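You operate a simulated robot arm through the tools that you are given. There is no shell and no other tool. Be economical: measure what you need, move in short steps, check, and stop when the job is done.

You are at the controls of a simulated robot arm. One attempt, no reset.

## Task
Pull both chute pins, rack them, lift the chute half off and brush the sheet clean.
Fine: stand the half on the bench; use the blue brush and put it back.

The check looks at the end state, three seconds after you hand in, the way a careful person would. Anything else that was tipped, shoved, dropped, spilled or broken makes it a failure.

## Robot
A 6-joint arm with a two-finger parallel gripper, fixed in place. Base frame: the origin is at the foot of the arm, x ahead of it, y to its left, z up; the work surface is at about z = 88. Units: cm, degrees, N and s.
With the tool pointing down near the work surface it reaches from about 26 to 66 cm from the base axis. Its first joint turns from -66.0 to 66.0 degrees. Payload 2.9 kg.
The TCP is the grasp point between the finger pads, 3 cm short of the fingertips. In the tool frame z runs along the fingers and y along their closing line. The gripper opens to 11 cm. The fingers are 2 cm wide and 1 cm thick; the gripper's body (4.8 by 11.2 cm) begins 5.5 cm behind the TCP.
Orientation is that of the tool frame in the base frame, as a unit quaternion [x, y, z, w]. With the fingers straight down and closing along the base's y, the tool's x points along the base's -x, its y along +y and its z along -z.

## Interface
- The arm moves only by the tool arm_command. Its argument "increments" is a list of rows, each a list of 7 numbers: the shift along the tool's x, y, z in cm, then the turn, a rotation vector about the tool's x, y, z in degrees, then the opening, from 0 (shut) to 1 (fully open). In form: [[tx, ty, tz, ax, ay, az, jaw], ...]. A call has 1 to 10 rows; each row is the pose to reach, as a shift and turn from the pose commanded when the call began, along the tool's axes at that moment. Each row takes 0.2 s and may step no farther than 5 cm and 8.6 degrees from the row before; otherwise, or with a gripper value out of range, the whole call is refused. Where a pose cannot be reached the arm comes as near as it can. A force on the tool above 90 N (or 10 N above the force at the start of the call, whichever is more), or a blocked arm, ends the call early, and 0.2 s more pass. The fingers move at their own pace (about 10.8 cm/s each) and stop on an object; they squeeze with about 33 N. The grip force told is the motor's: it shows also when the fingers shut on nothing. Time passes only in rows, and 0.2 s behind the last, so rows that repeat a pose let the fingers close. It gives the time, the measured TCP pose, the force on the tool (base axes), the opening and the grip force at its end, in the units of the frame above (readings bear some noise).
- Cameras (640 x 400 px; columns grow to the right, rows downward): "scene" is fixed at [6.09, 41.9, 139.45]; the picture's right is [-0.88, -0.48, 0.00], its down [-0.23, 0.42, -0.88] and it looks along [0.42, -0.77, -0.48] (base axes); focal length 350 px, centre (320, 200). "wrist" rides on the gripper at [-3.6, 0, -5.7] in the tool frame; the picture's right is [0.00, -1.00, 0.00], its down [0.97, 0.00, -0.24] and it looks along [0.24, 0.00, 0.97] (tool axes); focal length 218 px, centre (320, 200).
- grab_frame(camera): a new picture of that camera. No time passes.
- locate(camera, pixels): for up to 12 pixels [column, row] of the newest picture of that camera ("zoom" is the newest enlarged one), the place [x, y, z] in the base frame of the surface seen there, good to about 0.2 cm. No time passes.
- inspect(camera, box): a new picture of the part [left, top, right, bottom] of that camera's present view, enlarged. No time passes.
- sign_off(): hands the job in; it is judged then, once.

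Work in short steps. Measure before you move; look again where a grasp or a placing could have gone wrong, and mend it. You have 80 turns and 46 pictures in all, those below and enlarged ones among them. Open the gripper and draw the arm clear of the work before you hand the job in, unless the task says otherwise; then end with one line.

The tools are called after ">>>" as name(argument=value, ...) on one line, values as JSON. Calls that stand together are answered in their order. arm_command: Moves the arm, as the interface text tells. Its arguments: {"type":"object","properties":{"increments":{"type":"array","items":{"type":"array","items":{"type":"number"}}}},"required":["increments"]} The other tools are called the same way: grab_frame (camera) takes a picture; locate (camera, pixels) gives the place of the surface under pixels of a picture; inspect (camera, box) takes an enlarged picture of a part of a camera's view; sign_off () hands the job in.

At the start:

```text
clock: 0.0
tcp_pos: [34.79, -17.52, 120.97]
tcp_rot: [0.0, 1.0, -0.001, 0.0]
ft_force: [-0.1, 0.2, 0.8]
opening: 11.01
finger_force: 0.0
```

scene: 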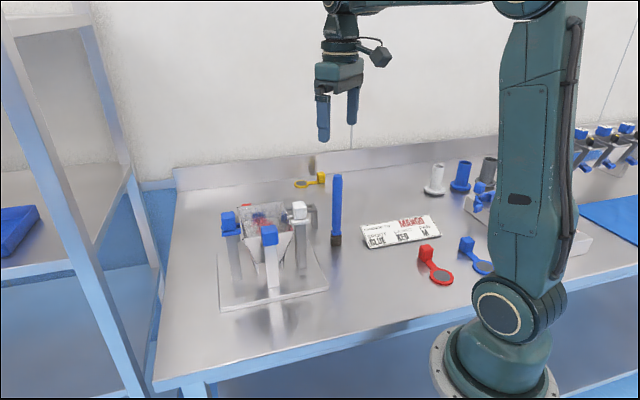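
wrist: 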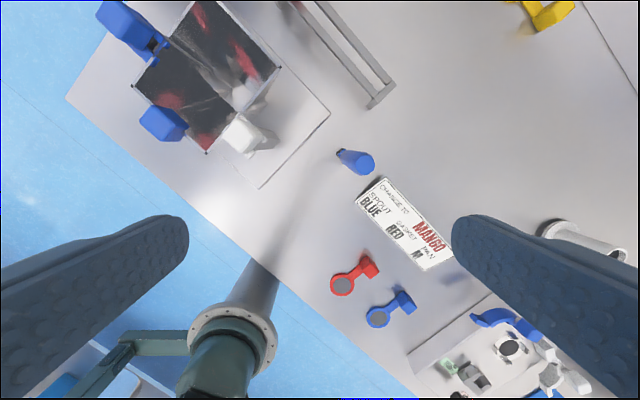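

The scene shows a chute assembly around (265,240) and a blue brush at (337,210). I'll enlarge both views to see the details.

>>> inspect(camera="scene", box=[200, 160, 360, 320])

>>> inspect(camera="wrist", box=[60, 0, 400, 210])

>>> inspect(camera="scene", box=[400, 110, 640, 290])

```text
2.50 times, centred on (280, 240) of scene
```

zoom: 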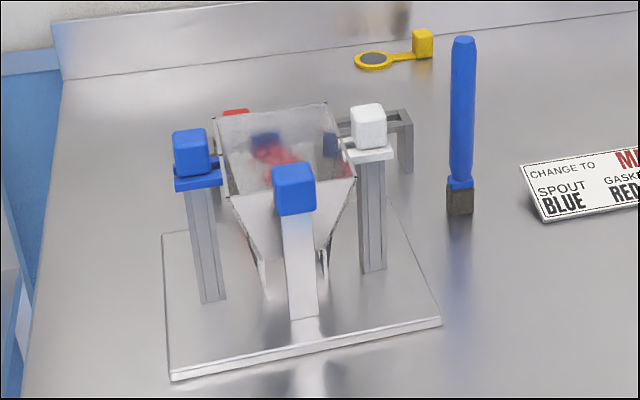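

```text
1.88 times, centred on (230, 105) of wrist
```

zoom: 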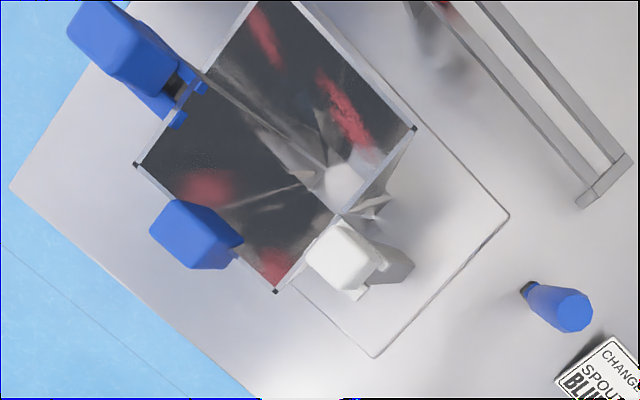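

```text
2.22 times, centred on (520, 200) of scene
```

zoom: 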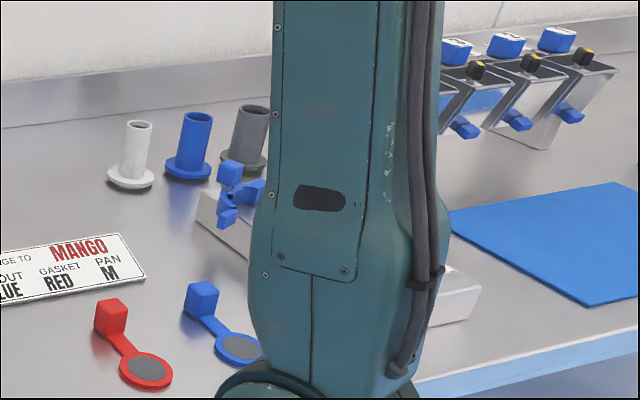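

I'll measure the main parts in the scene and wrist pictures.

>>> locate(camera="scene", pixels=[[229, 217], [269, 234], [300, 205], [303, 221], [337, 180], [336, 240], [315, 206], [222, 308], [326, 288], [245, 205], [288, 232], [272, 285]])

>>> locate(camera="wrist", pixels=[[125, 25], [160, 122], [240, 135], [206, 152], [281, 68], [133, 88], [240, 112], [378, 100], [290, 5], [360, 160], [190, 0], [328, 115]])

```text
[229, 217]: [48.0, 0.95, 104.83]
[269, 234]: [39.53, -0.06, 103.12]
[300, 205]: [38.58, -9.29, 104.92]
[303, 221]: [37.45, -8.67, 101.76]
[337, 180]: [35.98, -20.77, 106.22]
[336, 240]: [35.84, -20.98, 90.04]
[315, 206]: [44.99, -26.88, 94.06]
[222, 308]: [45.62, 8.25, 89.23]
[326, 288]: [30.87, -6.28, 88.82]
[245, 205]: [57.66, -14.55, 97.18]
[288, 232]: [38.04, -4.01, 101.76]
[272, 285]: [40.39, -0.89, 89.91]
```

```text
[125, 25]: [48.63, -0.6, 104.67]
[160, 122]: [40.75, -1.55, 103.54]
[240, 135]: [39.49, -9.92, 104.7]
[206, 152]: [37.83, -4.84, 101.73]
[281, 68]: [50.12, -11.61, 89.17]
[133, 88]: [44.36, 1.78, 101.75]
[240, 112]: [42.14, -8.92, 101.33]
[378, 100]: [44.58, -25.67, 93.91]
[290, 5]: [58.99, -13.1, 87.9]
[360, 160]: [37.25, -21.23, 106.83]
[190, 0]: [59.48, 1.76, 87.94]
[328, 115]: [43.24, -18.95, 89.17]
```

I'll move the hand above the chute for a top view, well above everything.

>>> arm_command(increments=[[-2, 3, 0, 0, 0, 0, 1], [-4, 6, 0, 0, 0, 0, 1], [-6, 9, 0, 0, 0, 0, 1], [-8, 11, 0, 0, 0, 0, 1], [-8, 11, 0, 0, 0, 0, 1]])

>>> grab_frame(camera="wrist")

```text
clock: 1.2
tcp_pos: [42.64, -6.36, 120.87]
tcp_rot: [0.0, 1.0, 0.001, 0.0]
ft_force: [-1.2, -0.9, -0.7]
opening: 10.98
finger_force: 0.0
```

```text
40 pictures are left
```

wrist: 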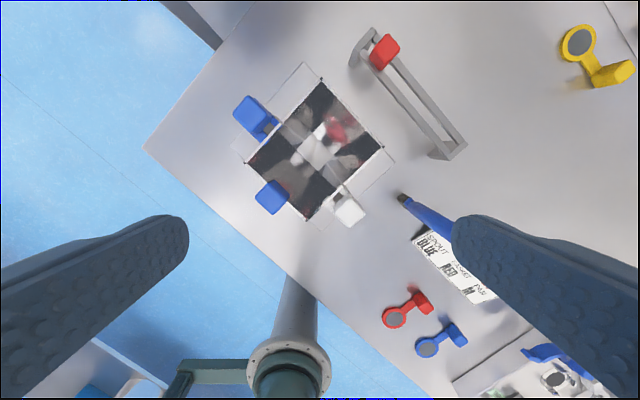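

>>> inspect(camera="wrist", box=[220, 20, 480, 240])

```text
1.82 times, centred on (350, 130) of wrist
```

zoom: 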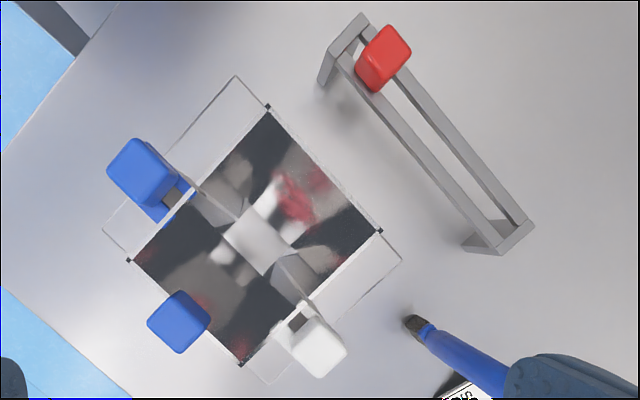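

I'll zoom tightly on the pins, the handle and the racked red pin to understand how they sit.

>>> inspect(camera="scene", box=[215, 195, 325, 265])

>>> inspect(camera="wrist", box=[225, 70, 385, 230])

```text
5.71 times, centred on (270, 230) of scene
```

zoom: 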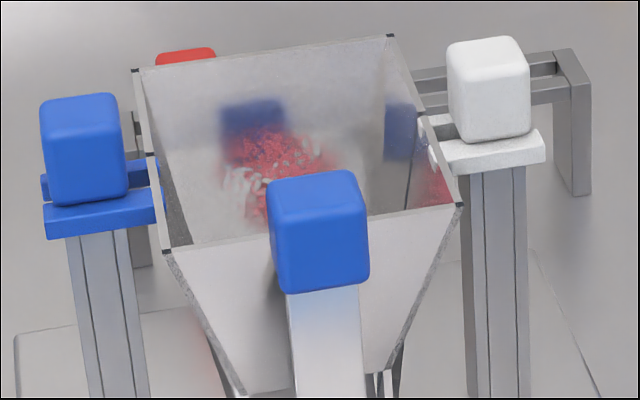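

```text
2.50 times, centred on (305, 150) of wrist
```

zoom: 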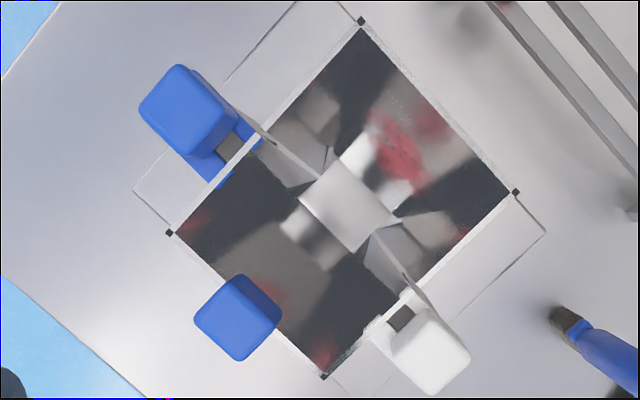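

Cube heads sit on slotted brackets; the front cube is the handle of the front half. I'll measure the cube tops, brackets and rack in this zoom.

>>> locate(camera="zoom", pixels=[[180, 70], [145, 107], [188, 150], [222, 118], [228, 148], [238, 282], [200, 318], [238, 355], [275, 322], [432, 315], [395, 348], [435, 388]])

>>> locate(camera="zoom", pixels=[[465, 355], [402, 318], [370, 330], [410, 295], [215, 185], [258, 145], [168, 233], [322, 377], [515, 192], [362, 22], [350, 205], [400, 150]])

>>> locate(camera="wrist", pixels=[[372, 30], [352, 62], [463, 145], [437, 156], [383, 40], [398, 48], [372, 60], [374, 67], [410, 95], [400, 200], [320, 150], [337, 130]])

```text
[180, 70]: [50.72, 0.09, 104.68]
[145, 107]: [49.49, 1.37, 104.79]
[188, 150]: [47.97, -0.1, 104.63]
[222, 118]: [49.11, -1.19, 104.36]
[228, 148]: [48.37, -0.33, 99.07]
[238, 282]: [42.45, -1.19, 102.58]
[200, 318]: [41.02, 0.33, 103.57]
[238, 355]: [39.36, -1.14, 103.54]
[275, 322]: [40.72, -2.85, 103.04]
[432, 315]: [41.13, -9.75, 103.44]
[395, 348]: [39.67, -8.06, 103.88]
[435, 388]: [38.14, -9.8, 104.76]
```

```text
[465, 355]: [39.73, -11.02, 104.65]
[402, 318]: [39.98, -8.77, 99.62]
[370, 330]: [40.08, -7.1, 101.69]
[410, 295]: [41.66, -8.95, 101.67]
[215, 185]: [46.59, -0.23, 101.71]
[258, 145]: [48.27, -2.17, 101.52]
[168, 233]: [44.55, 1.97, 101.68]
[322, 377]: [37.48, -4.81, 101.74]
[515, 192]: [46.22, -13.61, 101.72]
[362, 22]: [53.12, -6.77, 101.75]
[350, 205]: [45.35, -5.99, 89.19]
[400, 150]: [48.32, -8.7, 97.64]
```

```text
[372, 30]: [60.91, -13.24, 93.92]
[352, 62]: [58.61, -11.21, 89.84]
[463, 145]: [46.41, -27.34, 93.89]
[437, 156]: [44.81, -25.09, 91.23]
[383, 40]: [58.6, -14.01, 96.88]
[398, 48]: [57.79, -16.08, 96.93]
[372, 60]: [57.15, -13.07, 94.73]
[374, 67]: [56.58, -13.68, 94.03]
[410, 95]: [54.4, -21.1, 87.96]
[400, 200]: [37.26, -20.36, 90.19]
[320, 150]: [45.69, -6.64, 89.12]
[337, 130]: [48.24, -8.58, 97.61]
```

The pins are cube heads about 1.8 cm wide and 3 cm tall (z 101.7–104.7), with the blue at (49.3, 0.0) and the white at (39.65, -9.6), turned 45°. I'll turn the tool 45° and go above the blue pin.

>>> arm_command(increments=[[-1.1, 1.1, 1, 0, 0, -7.5, 0.5], [-2.2, 2.2, 2, 0, 0, -15, 0.5], [-3.3, 3.3, 3, 0, 0, -22.5, 0.5], [-4.4, 4.4, 4, 0, 0, -30, 0.5], [-5.5, 5.5, 5, 0, 0, -37.5, 0.5], [-6.6, 6.5, 6, 0, 0, -45, 0.5], [-6.6, 6.5, 6, 0, 0, -45, 0.5]])

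>>> grab_frame(camera="wrist")

```text
clock: 2.8
tcp_pos: [49.33, 0.01, 114.93]
tcp_rot: [-0.384, 0.923, 0.0, 0.0]
ft_force: [-0.7, 0.6, 0.3]
opening: 5.52
finger_force: 0.0
```

```text
36 pictures are left
```

wrist: 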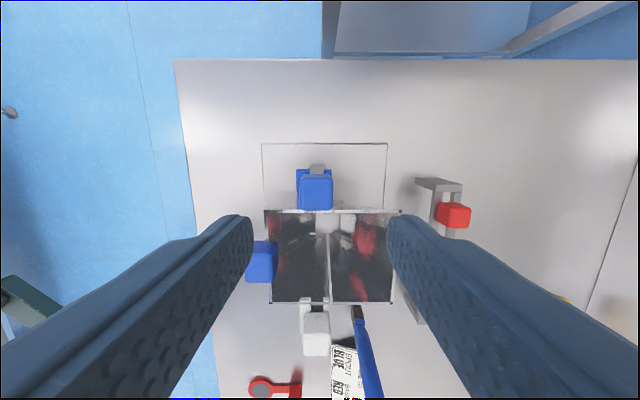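

The view is square with the chute; the blue head is at columns 298–332, row 190. I'll measure its edges.

>>> locate(camera="wrist", pixels=[[301, 190], [330, 190], [315, 180], [315, 205], [317, 168], [305, 345], [329, 345], [317, 337], [317, 352], [249, 262], [275, 262], [262, 275]])

>>> inspect(camera="wrist", box=[250, 140, 390, 228])

```text
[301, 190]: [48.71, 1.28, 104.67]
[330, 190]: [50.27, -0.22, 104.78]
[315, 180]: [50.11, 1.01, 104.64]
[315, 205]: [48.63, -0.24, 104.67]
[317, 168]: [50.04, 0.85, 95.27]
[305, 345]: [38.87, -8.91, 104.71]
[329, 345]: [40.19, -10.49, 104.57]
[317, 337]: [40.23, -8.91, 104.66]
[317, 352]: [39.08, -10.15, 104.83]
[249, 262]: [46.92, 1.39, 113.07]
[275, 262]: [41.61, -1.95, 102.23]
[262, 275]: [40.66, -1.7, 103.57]
```

```text
4.55 times, centred on (320, 184) of wrist
```

zoom: 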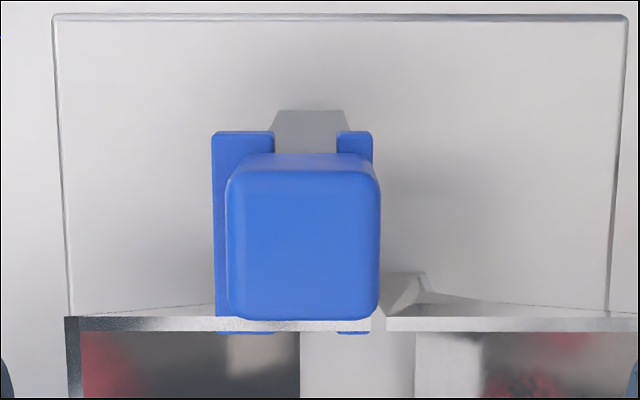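

The blue head's centre is (49.45, 0.4). I'll correct, descend so the tips stop just above the flange (TCP z 105.1), close, and keep hold.

>>> arm_command(increments=[[-0.35, 0.2, 3, 0, 0, 0, 0.5], [-0.35, 0.2, 6, 0, 0, 0, 0.5], [-0.35, 0.2, 8.5, 0, 0, 0, 0.5], [-0.35, 0.2, 9.8, 0, 0, 0, 0.5], [-0.35, 0.2, 9.8, 0, 0, 0, 0.5], [-0.35, 0.2, 9.8, 0, 0, 0, 0], [-0.35, 0.2, 9.8, 0, 0, 0, 0], [-0.35, 0.2, 9.8, 0, 0, 0, 0]])

```text
clock: 4.6
tcp_pos: [49.52, 0.63, 105.16]
tcp_rot: [-0.382, 0.924, -0.001, 0.001]
ft_force: [0.8, -0.3, 0.3]
opening: 2.47
finger_force: 33.0
```

Gripped at 2.47 cm with no side force. I'll pull straight up slowly.

>>> arm_command(increments=[[0, 0, -0.5, 0, 0, 0, 0], [0, 0, -1, 0, 0, 0, 0], [0, 0, -2, 0, 0, 0, 0], [0, 0, -3, 0, 0, 0, 0], [0, 0, -4.5, 0, 0, 0, 0], [0, 0, -6, 0, 0, 0, 0], [0, 0, -8, 0, 0, 0, 0], [0, 0, -8, 0, 0, 0, 0]])

>>> inspect(camera="scene", box=[195, 150, 345, 270])

```text
clock: 6.4
tcp_pos: [49.48, 0.36, 113.2]
tcp_rot: [-0.383, 0.924, 0.0, -0.001]
ft_force: [0.7, 0.8, -0.7]
opening: 2.48
finger_force: 32.7
```

```text
3.33 times, centred on (270, 210) of scene
```

zoom: 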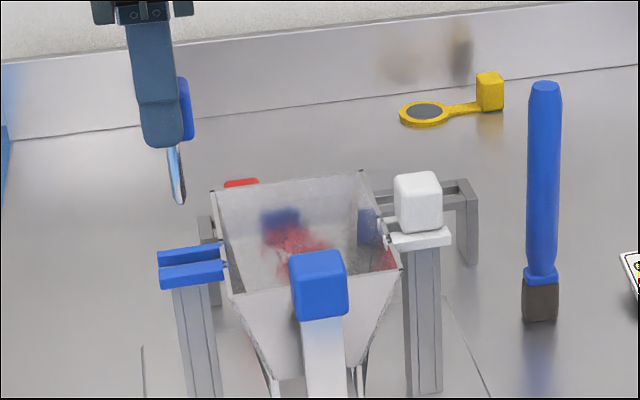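

The pin is out; its shank is about 3.5 cm long and tapered. I'll carry it high over to above the rack's middle, (53.0, -19.0).

>>> arm_command(increments=[[0, 0, -2, 0, 0, 0, 0], [2.2, -3.2, -3, 0, 0, 0, 0], [4.5, -6.5, -3, 0, 0, 0, 0], [6.7, -9.7, -3, 0, 0, 0, 0], [9, -13, -3, 0, 0, 0, 0], [11.2, -16.2, -3, 0, 0, 0, 0], [11.2, -16.2, -3, 0, 0, 0, 0]])

>>> grab_frame(camera="wrist")

```text
clock: 8.0
tcp_pos: [52.97, -19.1, 116.09]
tcp_rot: [-0.382, 0.924, 0.001, 0.001]
ft_force: [0.4, -0.1, -1.3]
opening: 2.49
finger_force: 33.4
```

```text
33 pictures are left
```

wrist: 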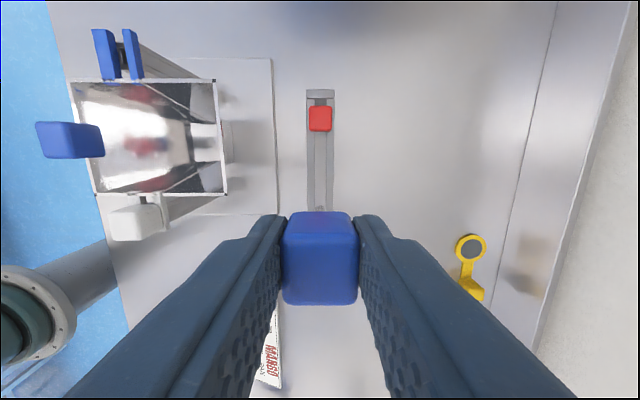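

The rack lies at columns 307–334, centred on the held pin. I'll check the rails and the reds.

>>> locate(camera="wrist", pixels=[[310, 170], [332, 170], [317, 170], [326, 170], [320, 170], [320, 92], [313, 118], [329, 118], [320, 127], [320, 100], [309, 205], [331, 205]])

>>> inspect(camera="wrist", box=[270, 80, 370, 215])

```text
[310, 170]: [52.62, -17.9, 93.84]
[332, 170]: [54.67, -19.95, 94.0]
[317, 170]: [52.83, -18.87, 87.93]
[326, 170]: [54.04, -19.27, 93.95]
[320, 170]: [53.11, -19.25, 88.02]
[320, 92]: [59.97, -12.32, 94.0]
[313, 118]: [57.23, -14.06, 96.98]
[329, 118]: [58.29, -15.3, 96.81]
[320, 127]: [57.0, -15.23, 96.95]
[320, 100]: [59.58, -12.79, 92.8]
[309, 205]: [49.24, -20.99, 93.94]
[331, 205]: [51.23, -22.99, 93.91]
```

```text
2.96 times, centred on (320, 148) of wrist
```

zoom: 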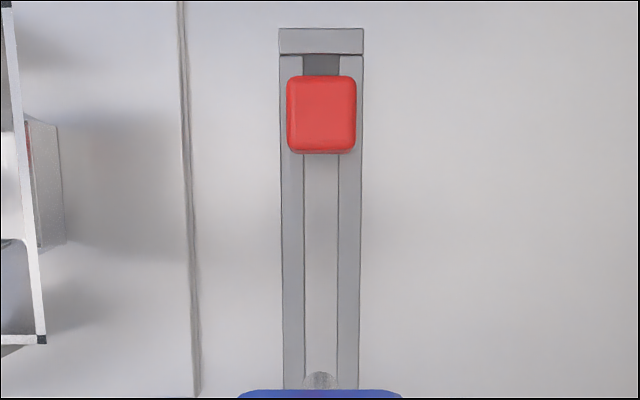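

The slot's centre is about 0.15 cm to the tool's -y. I'll lower the pin until the head nearly rests on the rails (TCP z ≈ 97.5).

>>> arm_command(increments=[[0, -0.15, 4, 0, 0, 0, 0], [0, -0.15, 8, 0, 0, 0, 0], [0, -0.15, 11, 0, 0, 0, 0], [0, -0.15, 13, 0, 0, 0, 0], [0, -0.15, 14.5, 0, 0, 0, 0], [0, -0.15, 16, 0, 0, 0, 0], [0, -0.15, 17.2, 0, 0, 0, 0], [0, -0.15, 18, 0, 0, 0, 0], [0, -0.15, 18.4, 0, 0, 0, 0], [0, -0.15, 18.5, 0, 0, 0, 0]])

>>> inspect(camera="scene", box=[235, 140, 355, 240])

```text
clock: 10.2
tcp_pos: [53.14, -19.07, 97.59]
tcp_rot: [-0.383, 0.924, 0.0, 0.0]
ft_force: [0.3, -0.4, -0.6]
opening: 2.51
finger_force: 33.2
```

```text
4.00 times, centred on (295, 190) of scene
```

zoom: 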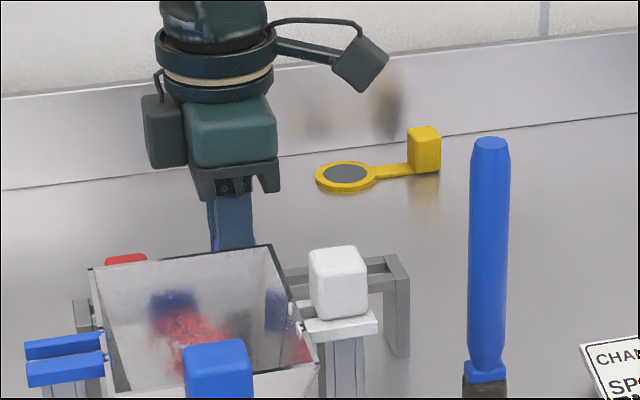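

Depth reached with no side force, so the shank is in the slot. I'll lower the last millimetre, release, and rise.

>>> arm_command(increments=[[0, 0, 0.1, 0, 0, 0, 0], [0, 0, 0.1, 0, 0, 0, 0.4], [0, 0, 0.1, 0, 0, 0, 0.4], [0, 0, -1, 0, 0, 0, 0.4], [0, 0, -4, 0, 0, 0, 0.4], [0, 0, -8, 0, 0, 0, 0.45], [0, 0, -12.5, 0, 0, 0, 0.45], [0, 0, -16.5, 0, 0, 0, 0.45]])

>>> grab_frame(camera="wrist")

```text
clock: 12.0
tcp_pos: [53.17, -19.26, 114.36]
tcp_rot: [-0.383, 0.924, 0.0, 0.0]
ft_force: [-0.1, -0.5, 0.4]
opening: 4.94
finger_force: 0.0
```

```text
30 pictures are left
```

wrist: 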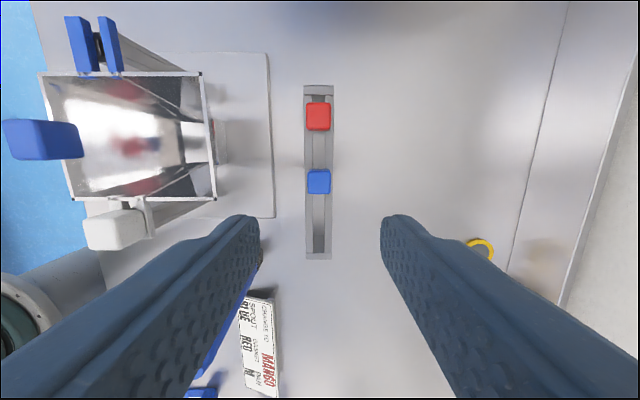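

The blue pin is racked at (319,182). Now I go above the white head at (39.6, -9.6) and descend.

>>> arm_command(increments=[[0.7, 4.1, 0, 0, 0, 0, 0.5], [1.4, 8.2, 0, 0, 0, 0, 0.5], [2.1, 12.2, 0, 0, 0, 0, 0.5], [2.86, 16.3, 0, 0, 0, 0, 0.5], [2.86, 16.3, 2, 0, 0, 0, 0.5], [2.86, 16.3, 5, 0, 0, 0, 0.5]])

>>> grab_frame(camera="wrist")

```text
clock: 13.4
tcp_pos: [39.4, -9.64, 108.83]
tcp_rot: [-0.383, 0.924, -0.001, -0.001]
ft_force: [0.7, 0.4, -0.6]
opening: 5.52
finger_force: 0.1
```

```text
29 pictures are left
```

wrist: 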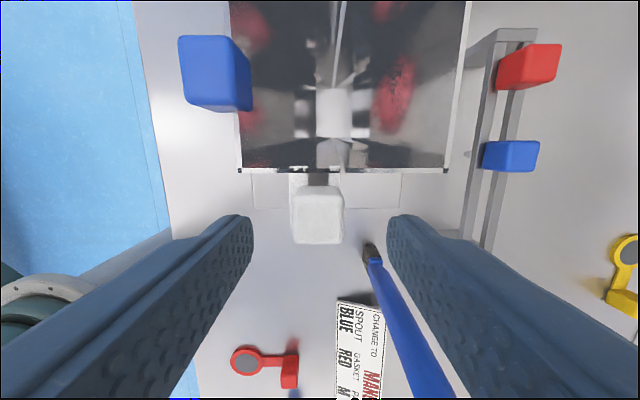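

The white head (292–343, 190–243) is centred between the fingers. I'll go down 3.7 cm, close, and pull it straight up.

>>> arm_command(increments=[[0, 0.12, 2, 0, 0, 0, 0.5], [0, 0.12, 3.7, 0, 0, 0, 0.5], [0, 0.12, 3.7, 0, 0, 0, 0.5], [0, 0.12, 3.7, 0, 0, 0, 0], [0, 0.12, 3.7, 0, 0, 0, 0], [0, 0.12, 3.7, 0, 0, 0, 0]])

>>> arm_command(increments=[[0, 0, -0.5, 0, 0, 0, 0], [0, 0, -1, 0, 0, 0, 0], [0, 0, -2, 0, 0, 0, 0], [0, 0, -3, 0, 0, 0, 0], [0, 0, -4.5, 0, 0, 0, 0], [0, 0, -6, 0, 0, 0, 0], [0, 0, -8, 0, 0, 0, 0], [0, 0, -10, 0, 0, 0, 0]])

```text
clock: 14.8
tcp_pos: [39.54, -9.54, 105.44]
tcp_rot: [-0.383, 0.924, 0.0, 0.0]
ft_force: [0.7, 0.3, -1.3]
opening: 2.44
finger_force: 32.4
```

```text
clock: 16.6
tcp_pos: [39.49, -9.57, 115.58]
tcp_rot: [-0.383, 0.924, 0.0, 0.0]
ft_force: [-0.9, 0.5, -0.3]
opening: 2.48
finger_force: 33.5
```

The white pin is out. I'll carry it over the rack slot to (49.4, -22.9), leaving a gap to the blue one, and check alignment.

>>> arm_command(increments=[[0.6, -4.1, 0, 0, 0, 0, 0], [1.2, -8.2, 0, 0, 0, 0, 0], [1.8, -12.3, 0, 0, 0, 0, 0], [2.46, -16.42, 0, 0, 0, 0, 0], [2.46, -16.42, 4, 0, 0, 0, 0], [2.46, -16.42, 7, 0, 0, 0, 0], [2.46, -16.42, 7, 0, 0, 0, 0]])

>>> grab_frame(camera="wrist")

```text
clock: 18.2
tcp_pos: [49.45, -22.84, 108.43]
tcp_rot: [-0.383, 0.924, 0.0, 0.0]
ft_force: [0.0, 0.0, -0.7]
opening: 2.48
finger_force: 33.3
```

```text
28 pictures are left
```

wrist: 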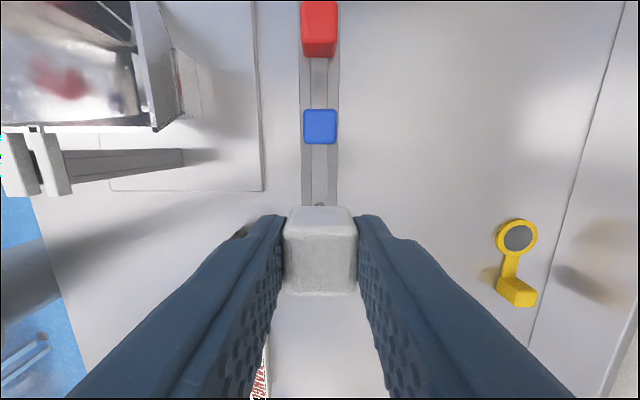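

The slot (col 319) is centred under the pin. Lowering 10.6, and then releasing.

>>> arm_command(increments=[[0, 0, 3, 0, 0, 0, 0], [0, 0, 5.5, 0, 0, 0, 0], [0, 0, 7.5, 0, 0, 0, 0], [0, 0, 9, 0, 0, 0, 0], [0, 0, 10, 0, 0, 0, 0], [0, 0, 10.6, 0, 0, 0, 0], [0, 0, 10.7, 0, 0, 0, 0]])

>>> arm_command(increments=[[0, 0, 0, 0, 0, 0, 0.4], [0, 0, 0, 0, 0, 0, 0.4], [0, 0, -1, 0, 0, 0, 0.4], [0, 0, -4, 0, 0, 0, 0.4], [0, 0, -8, 0, 0, 0, 0.45], [0, 0, -12.5, 0, 0, 0, 0.45], [0, 0, -16.5, 0, 0, 0, 0.45]])

>>> grab_frame(camera="wrist")

```text
clock: 19.8
tcp_pos: [49.28, -22.83, 97.78]
tcp_rot: [-0.383, 0.924, 0.0, 0.0]
ft_force: [-1.0, -0.4, -0.4]
opening: 2.47
finger_force: 33.1
```

```text
clock: 21.4
tcp_pos: [49.32, -22.73, 114.3]
tcp_rot: [-0.383, 0.924, -0.001, 0.0]
ft_force: [0.3, -0.5, -0.1]
opening: 4.92
finger_force: 0.1
```

```text
27 pictures are left
```

wrist: 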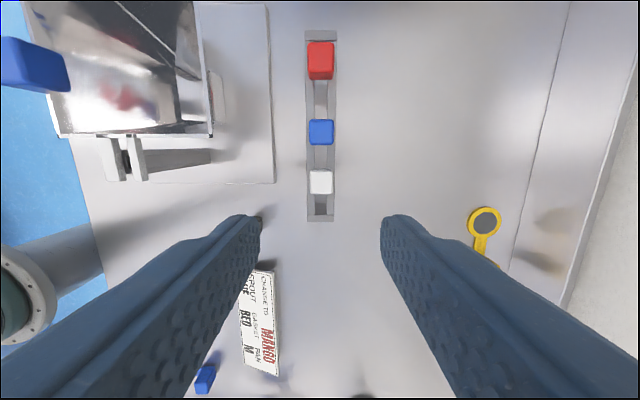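

Both pins are racked. Now a close look at the half: its handle, its foot and its flange bars.

>>> inspect(camera="scene", box=[205, 195, 345, 315])

```text
3.33 times, centred on (275, 255) of scene
```

zoom: 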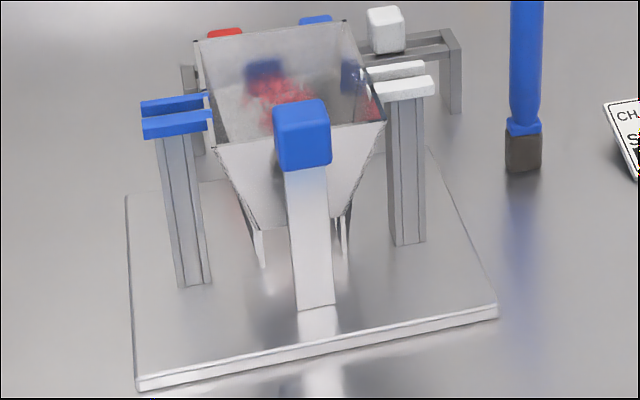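

I'll move over the handle cube at about (40.9, -1.1) keeping height, and look down.

>>> arm_command(increments=[[-1.6, 3.8, 0, 0, 0, 0, 0.5], [-3.2, 7.4, 0, 0, 0, 0, 0.5], [-4.8, 11, 0, 0, 0, 0, 0.5], [-6.4, 14.6, 0, 0, 0, 0, 0.5], [-8, 18.2, 0, 0, 0, 0, 0.5], [-9.4, 21.4, 0, 0, 0, 0, 0.5], [-9.4, 21.4, 1, 0, 0, 0, 0.5]])

>>> grab_frame(camera="wrist")

```text
clock: 23.0
tcp_pos: [40.88, -0.86, 113.41]
tcp_rot: [-0.383, 0.924, 0.0, 0.001]
ft_force: [-0.5, 0.1, -0.5]
opening: 5.52
finger_force: 0.1
```

```text
25 pictures are left
```

wrist: 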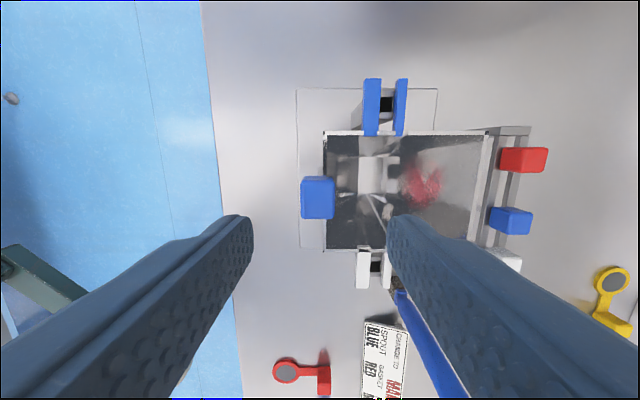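

Cube at columns 300–335, rows 177–218. I'll measure its edges and zoom for the half's seam.

>>> locate(camera="wrist", pixels=[[303, 195], [331, 195], [316, 182], [316, 213], [334, 205], [325, 150], [325, 240], [371, 83], [401, 83], [386, 105], [375, 172], [360, 270]])

>>> inspect(camera="wrist", box=[285, 70, 505, 295])

```text
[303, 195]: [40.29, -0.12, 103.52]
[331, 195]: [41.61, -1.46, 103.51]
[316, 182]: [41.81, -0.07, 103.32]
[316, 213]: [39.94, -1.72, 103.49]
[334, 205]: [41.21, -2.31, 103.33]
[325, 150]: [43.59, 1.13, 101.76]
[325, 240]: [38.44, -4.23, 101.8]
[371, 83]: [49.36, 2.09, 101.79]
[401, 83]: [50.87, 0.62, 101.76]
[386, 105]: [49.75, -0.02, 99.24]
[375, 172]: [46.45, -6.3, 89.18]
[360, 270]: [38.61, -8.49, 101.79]
```

```text
1.78 times, centred on (395, 182) of wrist
```

zoom: 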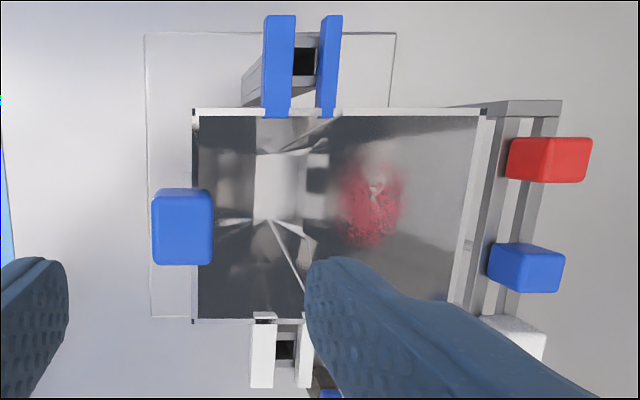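

The cube's centre is (40.9, -0.9), top 103.5, and the wall slopes inward under it, so I keep the fingertips at z≈101.1. I'll descend and grip.

>>> arm_command(increments=[[-0.1, 0.1, 3, 0, 0, 0, 0.5], [-0.1, 0.1, 6, 0, 0, 0, 0.5], [-0.1, 0.1, 8, 0, 0, 0, 0.5], [-0.1, 0.1, 9.1, 0, 0, 0, 0.5], [-0.1, 0.1, 9.1, 0, 0, 0, 0.5], [-0.1, 0.1, 9.1, 0, 0, 0, 0], [-0.1, 0.1, 9.1, 0, 0, 0, 0], [-0.1, 0.1, 9.1, 0, 0, 0, 0]])

>>> inspect(camera="scene", box=[205, 180, 345, 300])

```text
clock: 24.8
tcp_pos: [40.77, -0.78, 104.09]
tcp_rot: [-0.383, 0.924, 0.0, 0.001]
ft_force: [0.1, 0.4, 0.2]
opening: 2.58
finger_force: 33.1
```

```text
3.33 times, centred on (275, 240) of scene
```

zoom: 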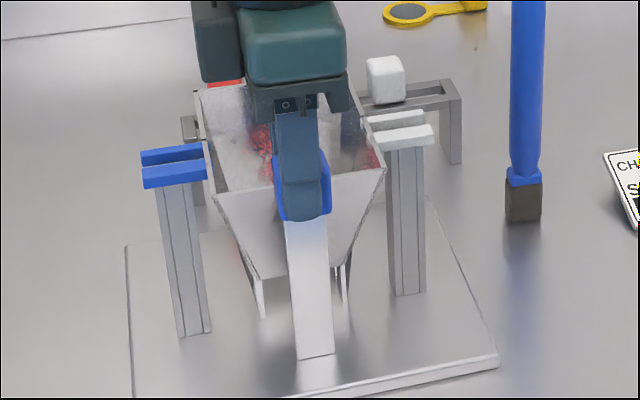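

Held at 2.58 cm. I'll lift just 2 cm gently and look at forces and what comes along.

>>> arm_command(increments=[[0, 0, -0.3, 0, 0, 0, 0], [0, 0, -0.7, 0, 0, 0, 0], [0, 0, -1.2, 0, 0, 0, 0], [0, 0, -2, 0, 0, 0, 0], [0, 0, -2, 0, 0, 0, 0]])

>>> inspect(camera="scene", box=[205, 180, 345, 300])

```text
clock: 26.0
tcp_pos: [40.88, -0.91, 106.12]
tcp_rot: [-0.383, 0.924, 0.0, 0.0]
ft_force: [0.6, -0.2, -2.4]
opening: 2.58
finger_force: 32.9
```

```text
3.33 times, centred on (275, 240) of scene
```

zoom: 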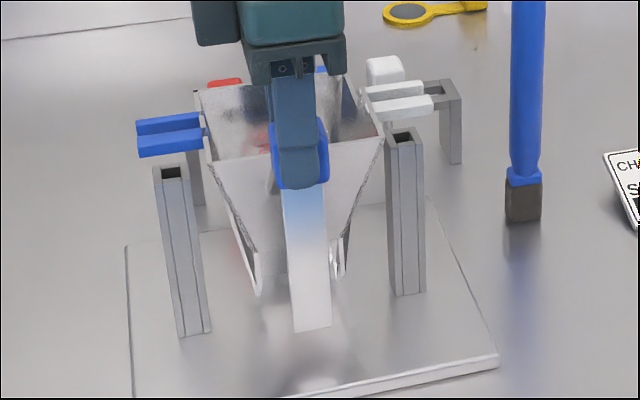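

The half (handle leg, two lugs, front walls) comes freely; weight about 2.4 N. I'll raise it clear, and locate its feet plus the landing region behind the rack.

>>> arm_command(increments=[[0, 0, -2, 0, 0, 0, 0], [0, 0, -4, 0, 0, 0, 0], [0, 0, -6, 0, 0, 0, 0], [0, 0, -8, 0, 0, 0, 0], [0, 0, -10, 0, 0, 0, 0], [0, 0, -12, 0, 0, 0, 0], [0, 0, -12, 0, 0, 0, 0]])

>>> grab_frame(camera="scene")

```text
clock: 27.6
tcp_pos: [40.96, -0.94, 118.22]
tcp_rot: [-0.383, 0.924, 0.0, 0.001]
ft_force: [0.2, 0.4, -3.2]
opening: 2.58
finger_force: 32.7
```

```text
21 pictures are left
```

scene: 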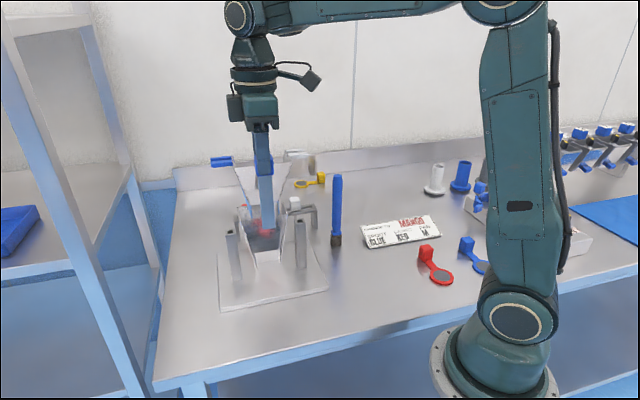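

>>> inspect(camera="scene", box=[195, 140, 345, 310])

>>> locate(camera="scene", pixels=[[267, 226], [263, 200], [320, 180], [300, 184], [435, 185], [336, 243], [337, 178], [310, 207], [330, 165], [340, 200], [220, 200], [160, 345]])

```text
2.35 times, centred on (270, 225) of scene
```

zoom: 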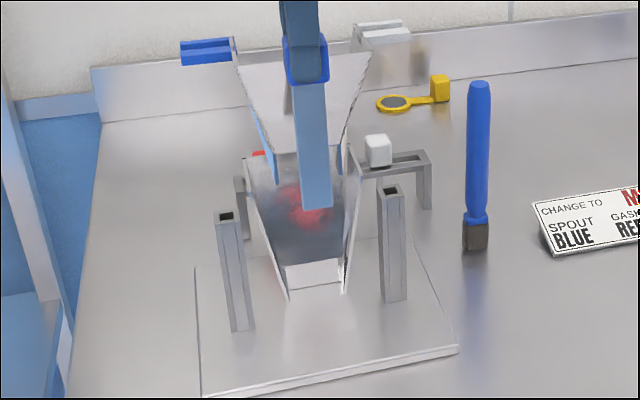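

```text
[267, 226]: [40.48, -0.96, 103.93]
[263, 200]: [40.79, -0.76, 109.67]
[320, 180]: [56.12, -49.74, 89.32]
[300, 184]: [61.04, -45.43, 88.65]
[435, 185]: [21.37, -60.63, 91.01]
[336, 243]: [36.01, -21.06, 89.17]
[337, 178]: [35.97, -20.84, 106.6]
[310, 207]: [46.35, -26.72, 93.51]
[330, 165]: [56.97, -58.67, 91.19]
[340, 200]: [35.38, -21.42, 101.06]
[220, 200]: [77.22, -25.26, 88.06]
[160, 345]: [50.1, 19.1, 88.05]
```

The leg's foot is 14.85 cm below the TCP. The bench behind the rack (around (56, -25)) is clear, so I'll raise and carry the half there.

>>> arm_command(increments=[[0, 0, -3, 0, 0, 0, 0], [0, -3.5, -3, 0, 0, 0, 0], [0, -7, -3, 0, 0, 0, 0], [0, -10.5, -3, 0, 0, 0, 0], [0, -14, -3, 0, 0, 0, 0], [1.5, -17.5, -3, 0, 0, 0, 0], [3, -21, -3, 0, 0, 0, 0], [4.5, -24.5, -3, 0, 0, 0, 0], [6.3, -27.4, -3, 0, 0, 0, 0], [6.3, -27.4, -3, 0, 0, 0, 0]])

>>> grab_frame(camera="wrist")

```text
clock: 29.8
tcp_pos: [54.44, -22.14, 120.68]
tcp_rot: [-0.382, 0.924, -0.001, 0.001]
ft_force: [-0.2, 0.5, -4.8]
opening: 2.57
finger_force: 32.6
out of reach, approached as far as the arm can: row 8, 9, 10
```

```text
19 pictures are left
```

wrist: 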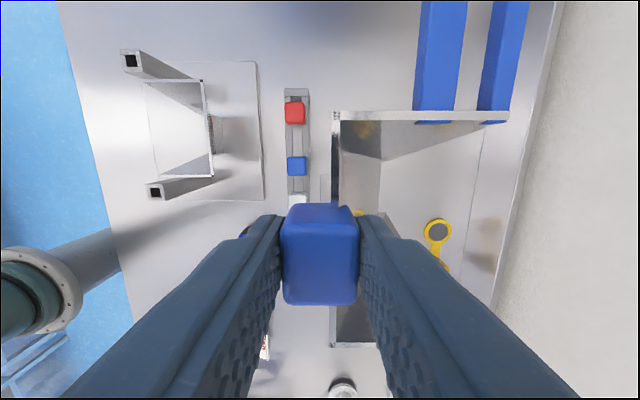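

The arm stopped at its reach limit at t≈54 (just past the rack). Reach grows lower down; before that I'll check the white bottle and rack clearance.

>>> locate(camera="wrist", pixels=[[342, 385], [308, 180], [437, 232], [335, 120], [335, 340], [430, 60], [505, 115], [270, 345], [430, 160], [400, 350]])

>>> arm_command(increments=[[0, 0, 1, 0, 0, 0, 0], [0, 0, 2, 0, 0, 0, 0], [0, 0, 3, 0, 0, 0, 0], [0, 0, 3, 0, 0, 0, 0]])

```text
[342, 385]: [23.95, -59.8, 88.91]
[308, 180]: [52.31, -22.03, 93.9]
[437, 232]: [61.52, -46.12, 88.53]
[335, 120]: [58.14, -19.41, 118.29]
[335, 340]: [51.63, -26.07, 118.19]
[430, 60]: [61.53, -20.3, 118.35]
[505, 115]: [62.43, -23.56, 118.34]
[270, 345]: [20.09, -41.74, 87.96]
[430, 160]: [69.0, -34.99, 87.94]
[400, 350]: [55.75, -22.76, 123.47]
```

```text
clock: 30.8
tcp_pos: [54.55, -22.1, 117.61]
tcp_rot: [-0.383, 0.924, 0.0, 0.0]
ft_force: [-0.7, -0.8, -3.8]
opening: 2.57
finger_force: 33.1
```

Relative motion continues from the reached pose. I'll go outward 3 cm while lowering 6 cm.

>>> arm_command(increments=[[0, 0, 2, 0, 0, 0, 0], [0.3, -0.7, 3.5, 0, 0, 0, 0], [0.6, -1.5, 4.5, 0, 0, 0, 0], [0.8, -2.2, 5.3, 0, 0, 0, 0], [0.8, -3, 6, 0, 0, 0, 0], [0.8, -3, 6, 0, 0, 0, 0]])

```text
clock: 32.2
tcp_pos: [56.04, -24.71, 111.62]
tcp_rot: [-0.383, 0.924, 0.0, 0.0]
ft_force: [0.0, -0.4, -4.1]
opening: 2.6
finger_force: 33.0
```

Now at (56.0, -24.7), t=57.1, clear of the rack. I'll lower to about 0.4 cm above the bench and look.

>>> arm_command(increments=[[0, 0, 2.5, 0, 0, 0, 0], [0, 0, 5, 0, 0, 0, 0], [0, 0, 7, 0, 0, 0, 0], [0, 0, 8, 0, 0, 0, 0], [0, 0, 8.4, 0, 0, 0, 0], [0, 0, 8.4, 0, 0, 0, 0]])

>>> inspect(camera="scene", box=[210, 140, 360, 240])

>>> grab_frame(camera="wrist")

```text
clock: 33.6
tcp_pos: [56.12, -24.7, 103.33]
tcp_rot: [-0.383, 0.924, 0.0, 0.0]
ft_force: [0.7, 0.2, -3.6]
opening: 2.59
finger_force: 33.2
```

```text
4.00 times, centred on (285, 190) of scene
```

zoom: 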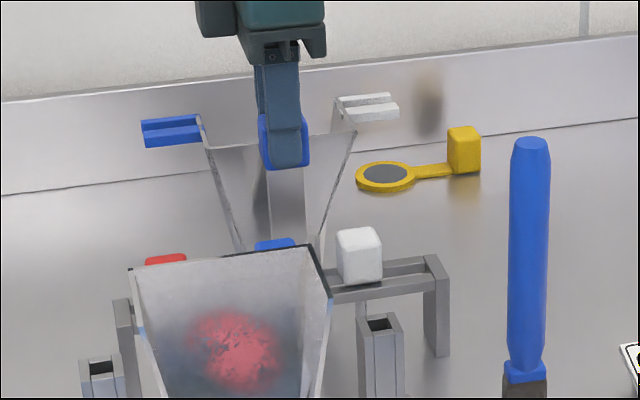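

```text
17 pictures are left
```

wrist: 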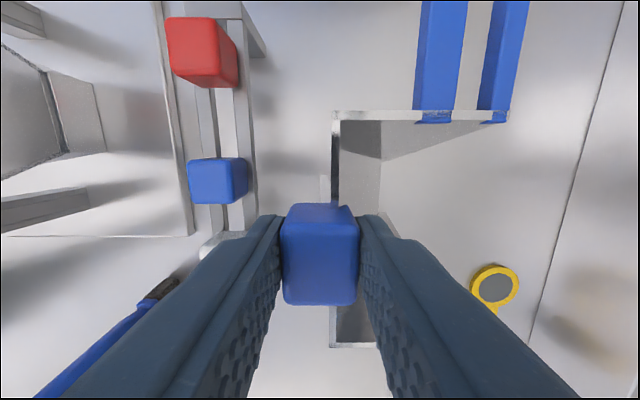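

Clear of the rack and pins. I'll lower in small steps watching the vertical force.

>>> arm_command(increments=[[0, 0, 0.15, 0, 0, 0, 0], [0, 0, 0.3, 0, 0, 0, 0], [0, 0, 0.4, 0, 0, 0, 0], [0, 0, 0.45, 0, 0, 0, 0]])

```text
clock: 34.6
tcp_pos: [56.11, -24.74, 102.95]
tcp_rot: [-0.383, 0.924, 0.0, 0.0]
ft_force: [0.5, 0.0, -2.9]
opening: 2.61
finger_force: 32.8
```

>>> arm_command(increments=[[0, 0, 0.08, 0, 0, 0, 0], [0, 0, 0.15, 0, 0, 0, 0], [0, 0, 0.15, 0, 0, 0, 0]])

```text
clock: 35.4
tcp_pos: [56.02, -24.69, 102.79]
tcp_rot: [-0.383, 0.924, -0.001, 0.0]
ft_force: [-0.4, 3.5, 6.1]
opening: 2.56
finger_force: 32.5
```

Contact with the bench (fz +6). I'll open only slightly and see whether it stands by itself.

>>> arm_command(increments=[[0, 0, -0.05, 0, 0, 0, 0.27], [0, 0, -0.05, 0, 0, 0, 0.29], [0, 0, -0.05, 0, 0, 0, 0.29], [0, 0, -0.05, 0, 0, 0, 0.29]])

>>> inspect(camera="wrist", box=[220, 80, 540, 360])

```text
clock: 36.4
tcp_pos: [55.97, -24.98, 102.77]
tcp_rot: [-0.382, 0.924, 0.0, 0.0]
ft_force: [0.0, -0.4, -0.7]
opening: 3.17
finger_force: 0.1
```

```text
1.43 times, centred on (380, 220) of wrist
```

zoom: 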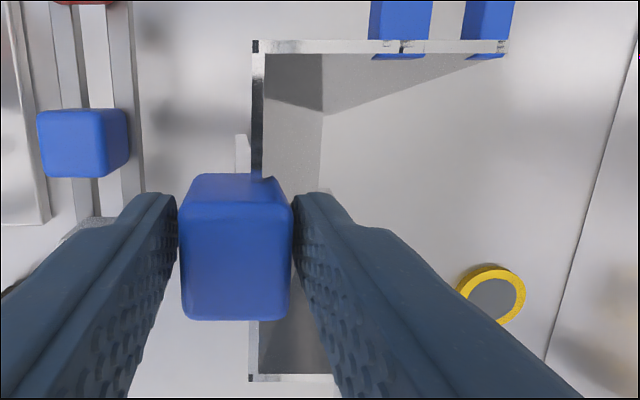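

It stands without tilting (wall and lugs have not moved). I'll open further and rise straight up.

>>> arm_command(increments=[[0, 0, 0, 0, 0, 0, 0.36], [0, 0, 0, 0, 0, 0, 0.4], [0, 0, -1.5, 0, 0, 0, 0.4], [0, 0, -4, 0, 0, 0, 0.4], [0, 0, -8, 0, 0, 0, 0.4], [0, 0.5, -11, 0, 0, 0, 0.4], [0, 0.5, -11, 0, 0, 0, 0.4]])

>>> grab_frame(camera="wrist")

```text
clock: 38.0
tcp_pos: [55.6, -24.52, 113.87]
tcp_rot: [-0.382, 0.924, 0.0, 0.0]
ft_force: [0.2, -0.1, 0.1]
opening: 4.4
finger_force: 0.0
```

```text
15 pictures are left
```

wrist: 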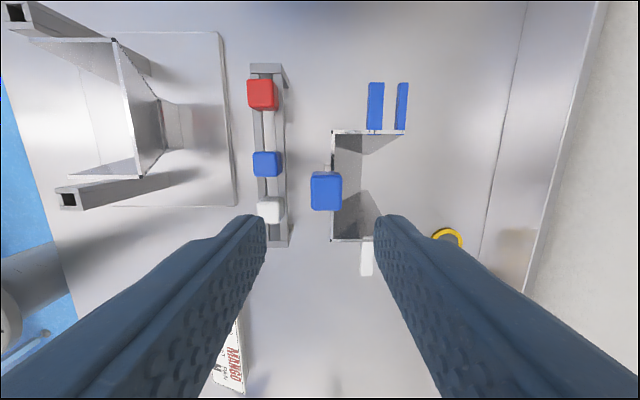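

The half stands by itself. Now the rear sheet with its red residue and the brush: I'll zoom on both in the scene view.

>>> inspect(camera="scene", box=[220, 165, 360, 285])

```text
3.33 times, centred on (290, 225) of scene
```

zoom: 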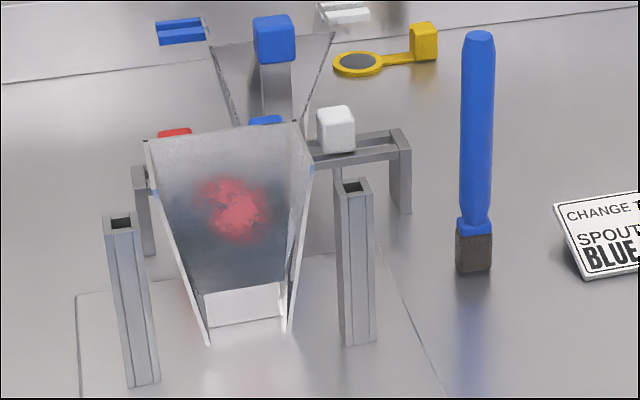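

I'll measure the sheet, the residue's extent, and the brush.

>>> locate(camera="zoom", pixels=[[160, 150], [292, 132], [198, 185], [272, 190], [235, 178], [235, 240], [210, 285], [278, 280], [215, 230], [260, 232], [240, 270], [225, 315]])

>>> locate(camera="zoom", pixels=[[466, 36], [490, 36], [478, 33], [463, 180], [488, 180], [475, 225], [460, 255], [487, 255], [473, 240], [473, 268], [475, 100], [300, 200]])

>>> arm_command(increments=[[2, 2.5, 0, 0, 0, 0, 0.5], [4, 5, 0, 0, 0, 0, 0.5], [6, 7.5, 0, 0, 0, 0, 0.5], [8, 10, 0, 0, 0, 0, 0.5], [8.5, 13, 0, 0, 0, 0, 0.5], [8.5, 16, 0, 0, 0, 0, 0.5], [8.5, 16, 0, 0, 0, 0, 0.5]])

>>> grab_frame(camera="wrist")

```text
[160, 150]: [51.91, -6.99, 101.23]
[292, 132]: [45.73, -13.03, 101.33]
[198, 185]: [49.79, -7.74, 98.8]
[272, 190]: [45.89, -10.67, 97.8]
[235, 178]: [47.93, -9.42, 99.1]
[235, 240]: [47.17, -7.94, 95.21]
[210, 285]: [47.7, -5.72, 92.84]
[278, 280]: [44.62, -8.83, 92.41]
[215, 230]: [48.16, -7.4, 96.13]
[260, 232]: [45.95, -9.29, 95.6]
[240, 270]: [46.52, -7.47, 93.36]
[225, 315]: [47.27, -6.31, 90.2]
```

```text
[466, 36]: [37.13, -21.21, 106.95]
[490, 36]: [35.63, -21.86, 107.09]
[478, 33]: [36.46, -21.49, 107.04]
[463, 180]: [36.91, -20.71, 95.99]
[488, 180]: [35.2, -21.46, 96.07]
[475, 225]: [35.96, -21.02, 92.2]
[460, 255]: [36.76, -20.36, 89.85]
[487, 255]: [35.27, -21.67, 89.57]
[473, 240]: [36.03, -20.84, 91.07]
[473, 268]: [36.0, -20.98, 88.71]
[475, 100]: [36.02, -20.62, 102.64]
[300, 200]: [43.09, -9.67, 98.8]
```

```text
clock: 39.6
tcp_pos: [38.27, -19.26, 113.88]
tcp_rot: [-0.382, 0.924, 0.0, 0.0]
ft_force: [-0.1, -0.7, -0.1]
opening: 5.48
finger_force: 0.1
```

```text
13 pictures are left
```

wrist: 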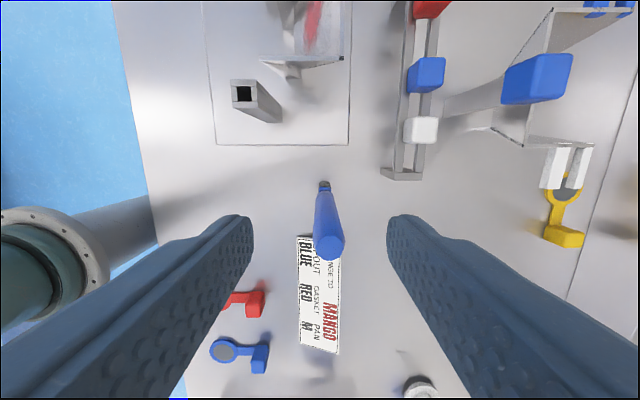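

The brush top is at (329,243); its flat head lies along the split direction. I'll measure it for the grasp.

>>> locate(camera="wrist", pixels=[[329, 245], [317, 245], [341, 245], [329, 235], [329, 255], [325, 190], [320, 186], [329, 186], [321, 195], [329, 195]])

>>> inspect(camera="wrist", box=[285, 165, 365, 265])

```text
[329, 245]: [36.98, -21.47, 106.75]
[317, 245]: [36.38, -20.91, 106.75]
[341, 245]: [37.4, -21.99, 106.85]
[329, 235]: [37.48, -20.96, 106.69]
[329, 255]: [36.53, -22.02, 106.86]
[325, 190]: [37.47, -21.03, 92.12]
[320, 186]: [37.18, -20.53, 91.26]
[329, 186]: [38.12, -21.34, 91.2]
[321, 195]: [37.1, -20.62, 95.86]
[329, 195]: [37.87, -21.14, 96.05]
```

```text
4.00 times, centred on (325, 215) of wrist
```

zoom: 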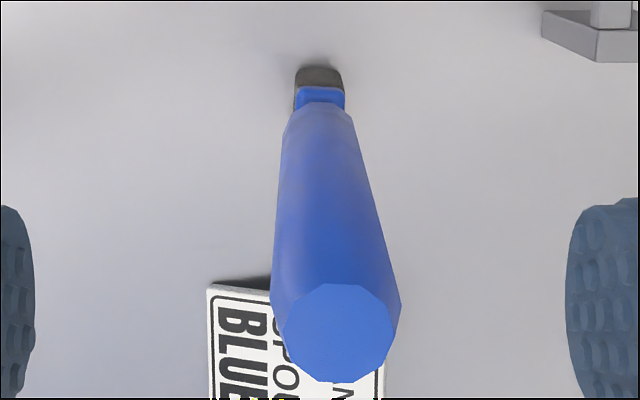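

Top centre is (36.95, -21.45, 106.75). I'll centre over it, descend to TCP z 103.2 (body stays above the handle top), and close.

>>> arm_command(increments=[[1.2, -0.3, 0, 0, 0, 0, 0.5], [2.5, -0.55, 0, 0, 0, 0, 0.5], [2.5, -0.55, 4, 0, 0, 0, 0.5], [2.5, -0.55, 8, 0, 0, 0, 0.5], [2.5, -0.55, 10.7, 0, 0, 0, 0.5], [2.5, -0.55, 10.7, 0, 0, 0, 0.5], [2.5, -0.55, 10.7, 0, 0, 0, 0], [2.5, -0.55, 10.7, 0, 0, 0, 0], [2.5, -0.55, 10.7, 0, 0, 0, 0]])

```text
clock: 41.6
tcp_pos: [36.89, -21.47, 103.0]
tcp_rot: [-0.382, 0.924, 0.0, 0.0]
ft_force: [0.0, 0.9, 0.8]
opening: 2.13
finger_force: 33.0
```

Gripped at 2.13 cm; the bristle tip is 15.1 cm below the TCP. I'll lift straight up 16 cm and look that the brush hangs true.

>>> arm_command(increments=[[0, 0, -1, 0, 0, 0, 0], [0, 0, -4, 0, 0, 0, 0], [0, 0, -8, 0, 0, 0, 0], [0, 0, -12, 0, 0, 0, 0], [0, 0, -16, 0, 0, 0, 0], [-4, 2.5, -16, 0, 0, 0, 0], [-8, 5, -16, 0, 0, 0, 0], [-12, 8, -16, 0, 0, 0, 0], [-16.5, 10, -16, 0, 0, 0, 0], [-16.5, 11, -16, 0, 0, 0, 0]])

>>> arm_command(increments=[[0, 0, 0, 7, 0, 0, 0], [0, 0, 0, 14, 0, 0, 0], [0, 0, 0, 20, 0, 0, 0], [0, 0, 0, 20, 0, 0, 0]])

>>> inspect(camera="scene", box=[210, 120, 370, 290])

```text
clock: 43.8
tcp_pos: [40.89, -1.73, 119.02]
tcp_rot: [-0.383, 0.924, 0.0, 0.0]
ft_force: [-0.4, -0.3, 0.1]
opening: 2.15
finger_force: 32.5
```

```text
clock: 44.8
tcp_pos: [40.86, -1.88, 119.13]
tcp_rot: [-0.377, 0.91, -0.161, 0.067]
ft_force: [0.4, 0.5, -1.1]
opening: 2.12
finger_force: 33.1
```

```text
2.35 times, centred on (290, 205) of scene
```

zoom: 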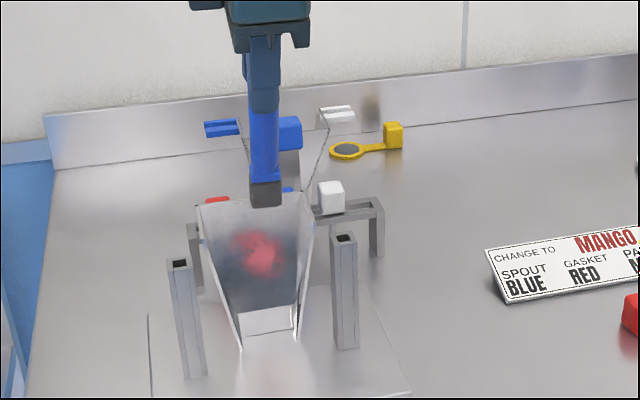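

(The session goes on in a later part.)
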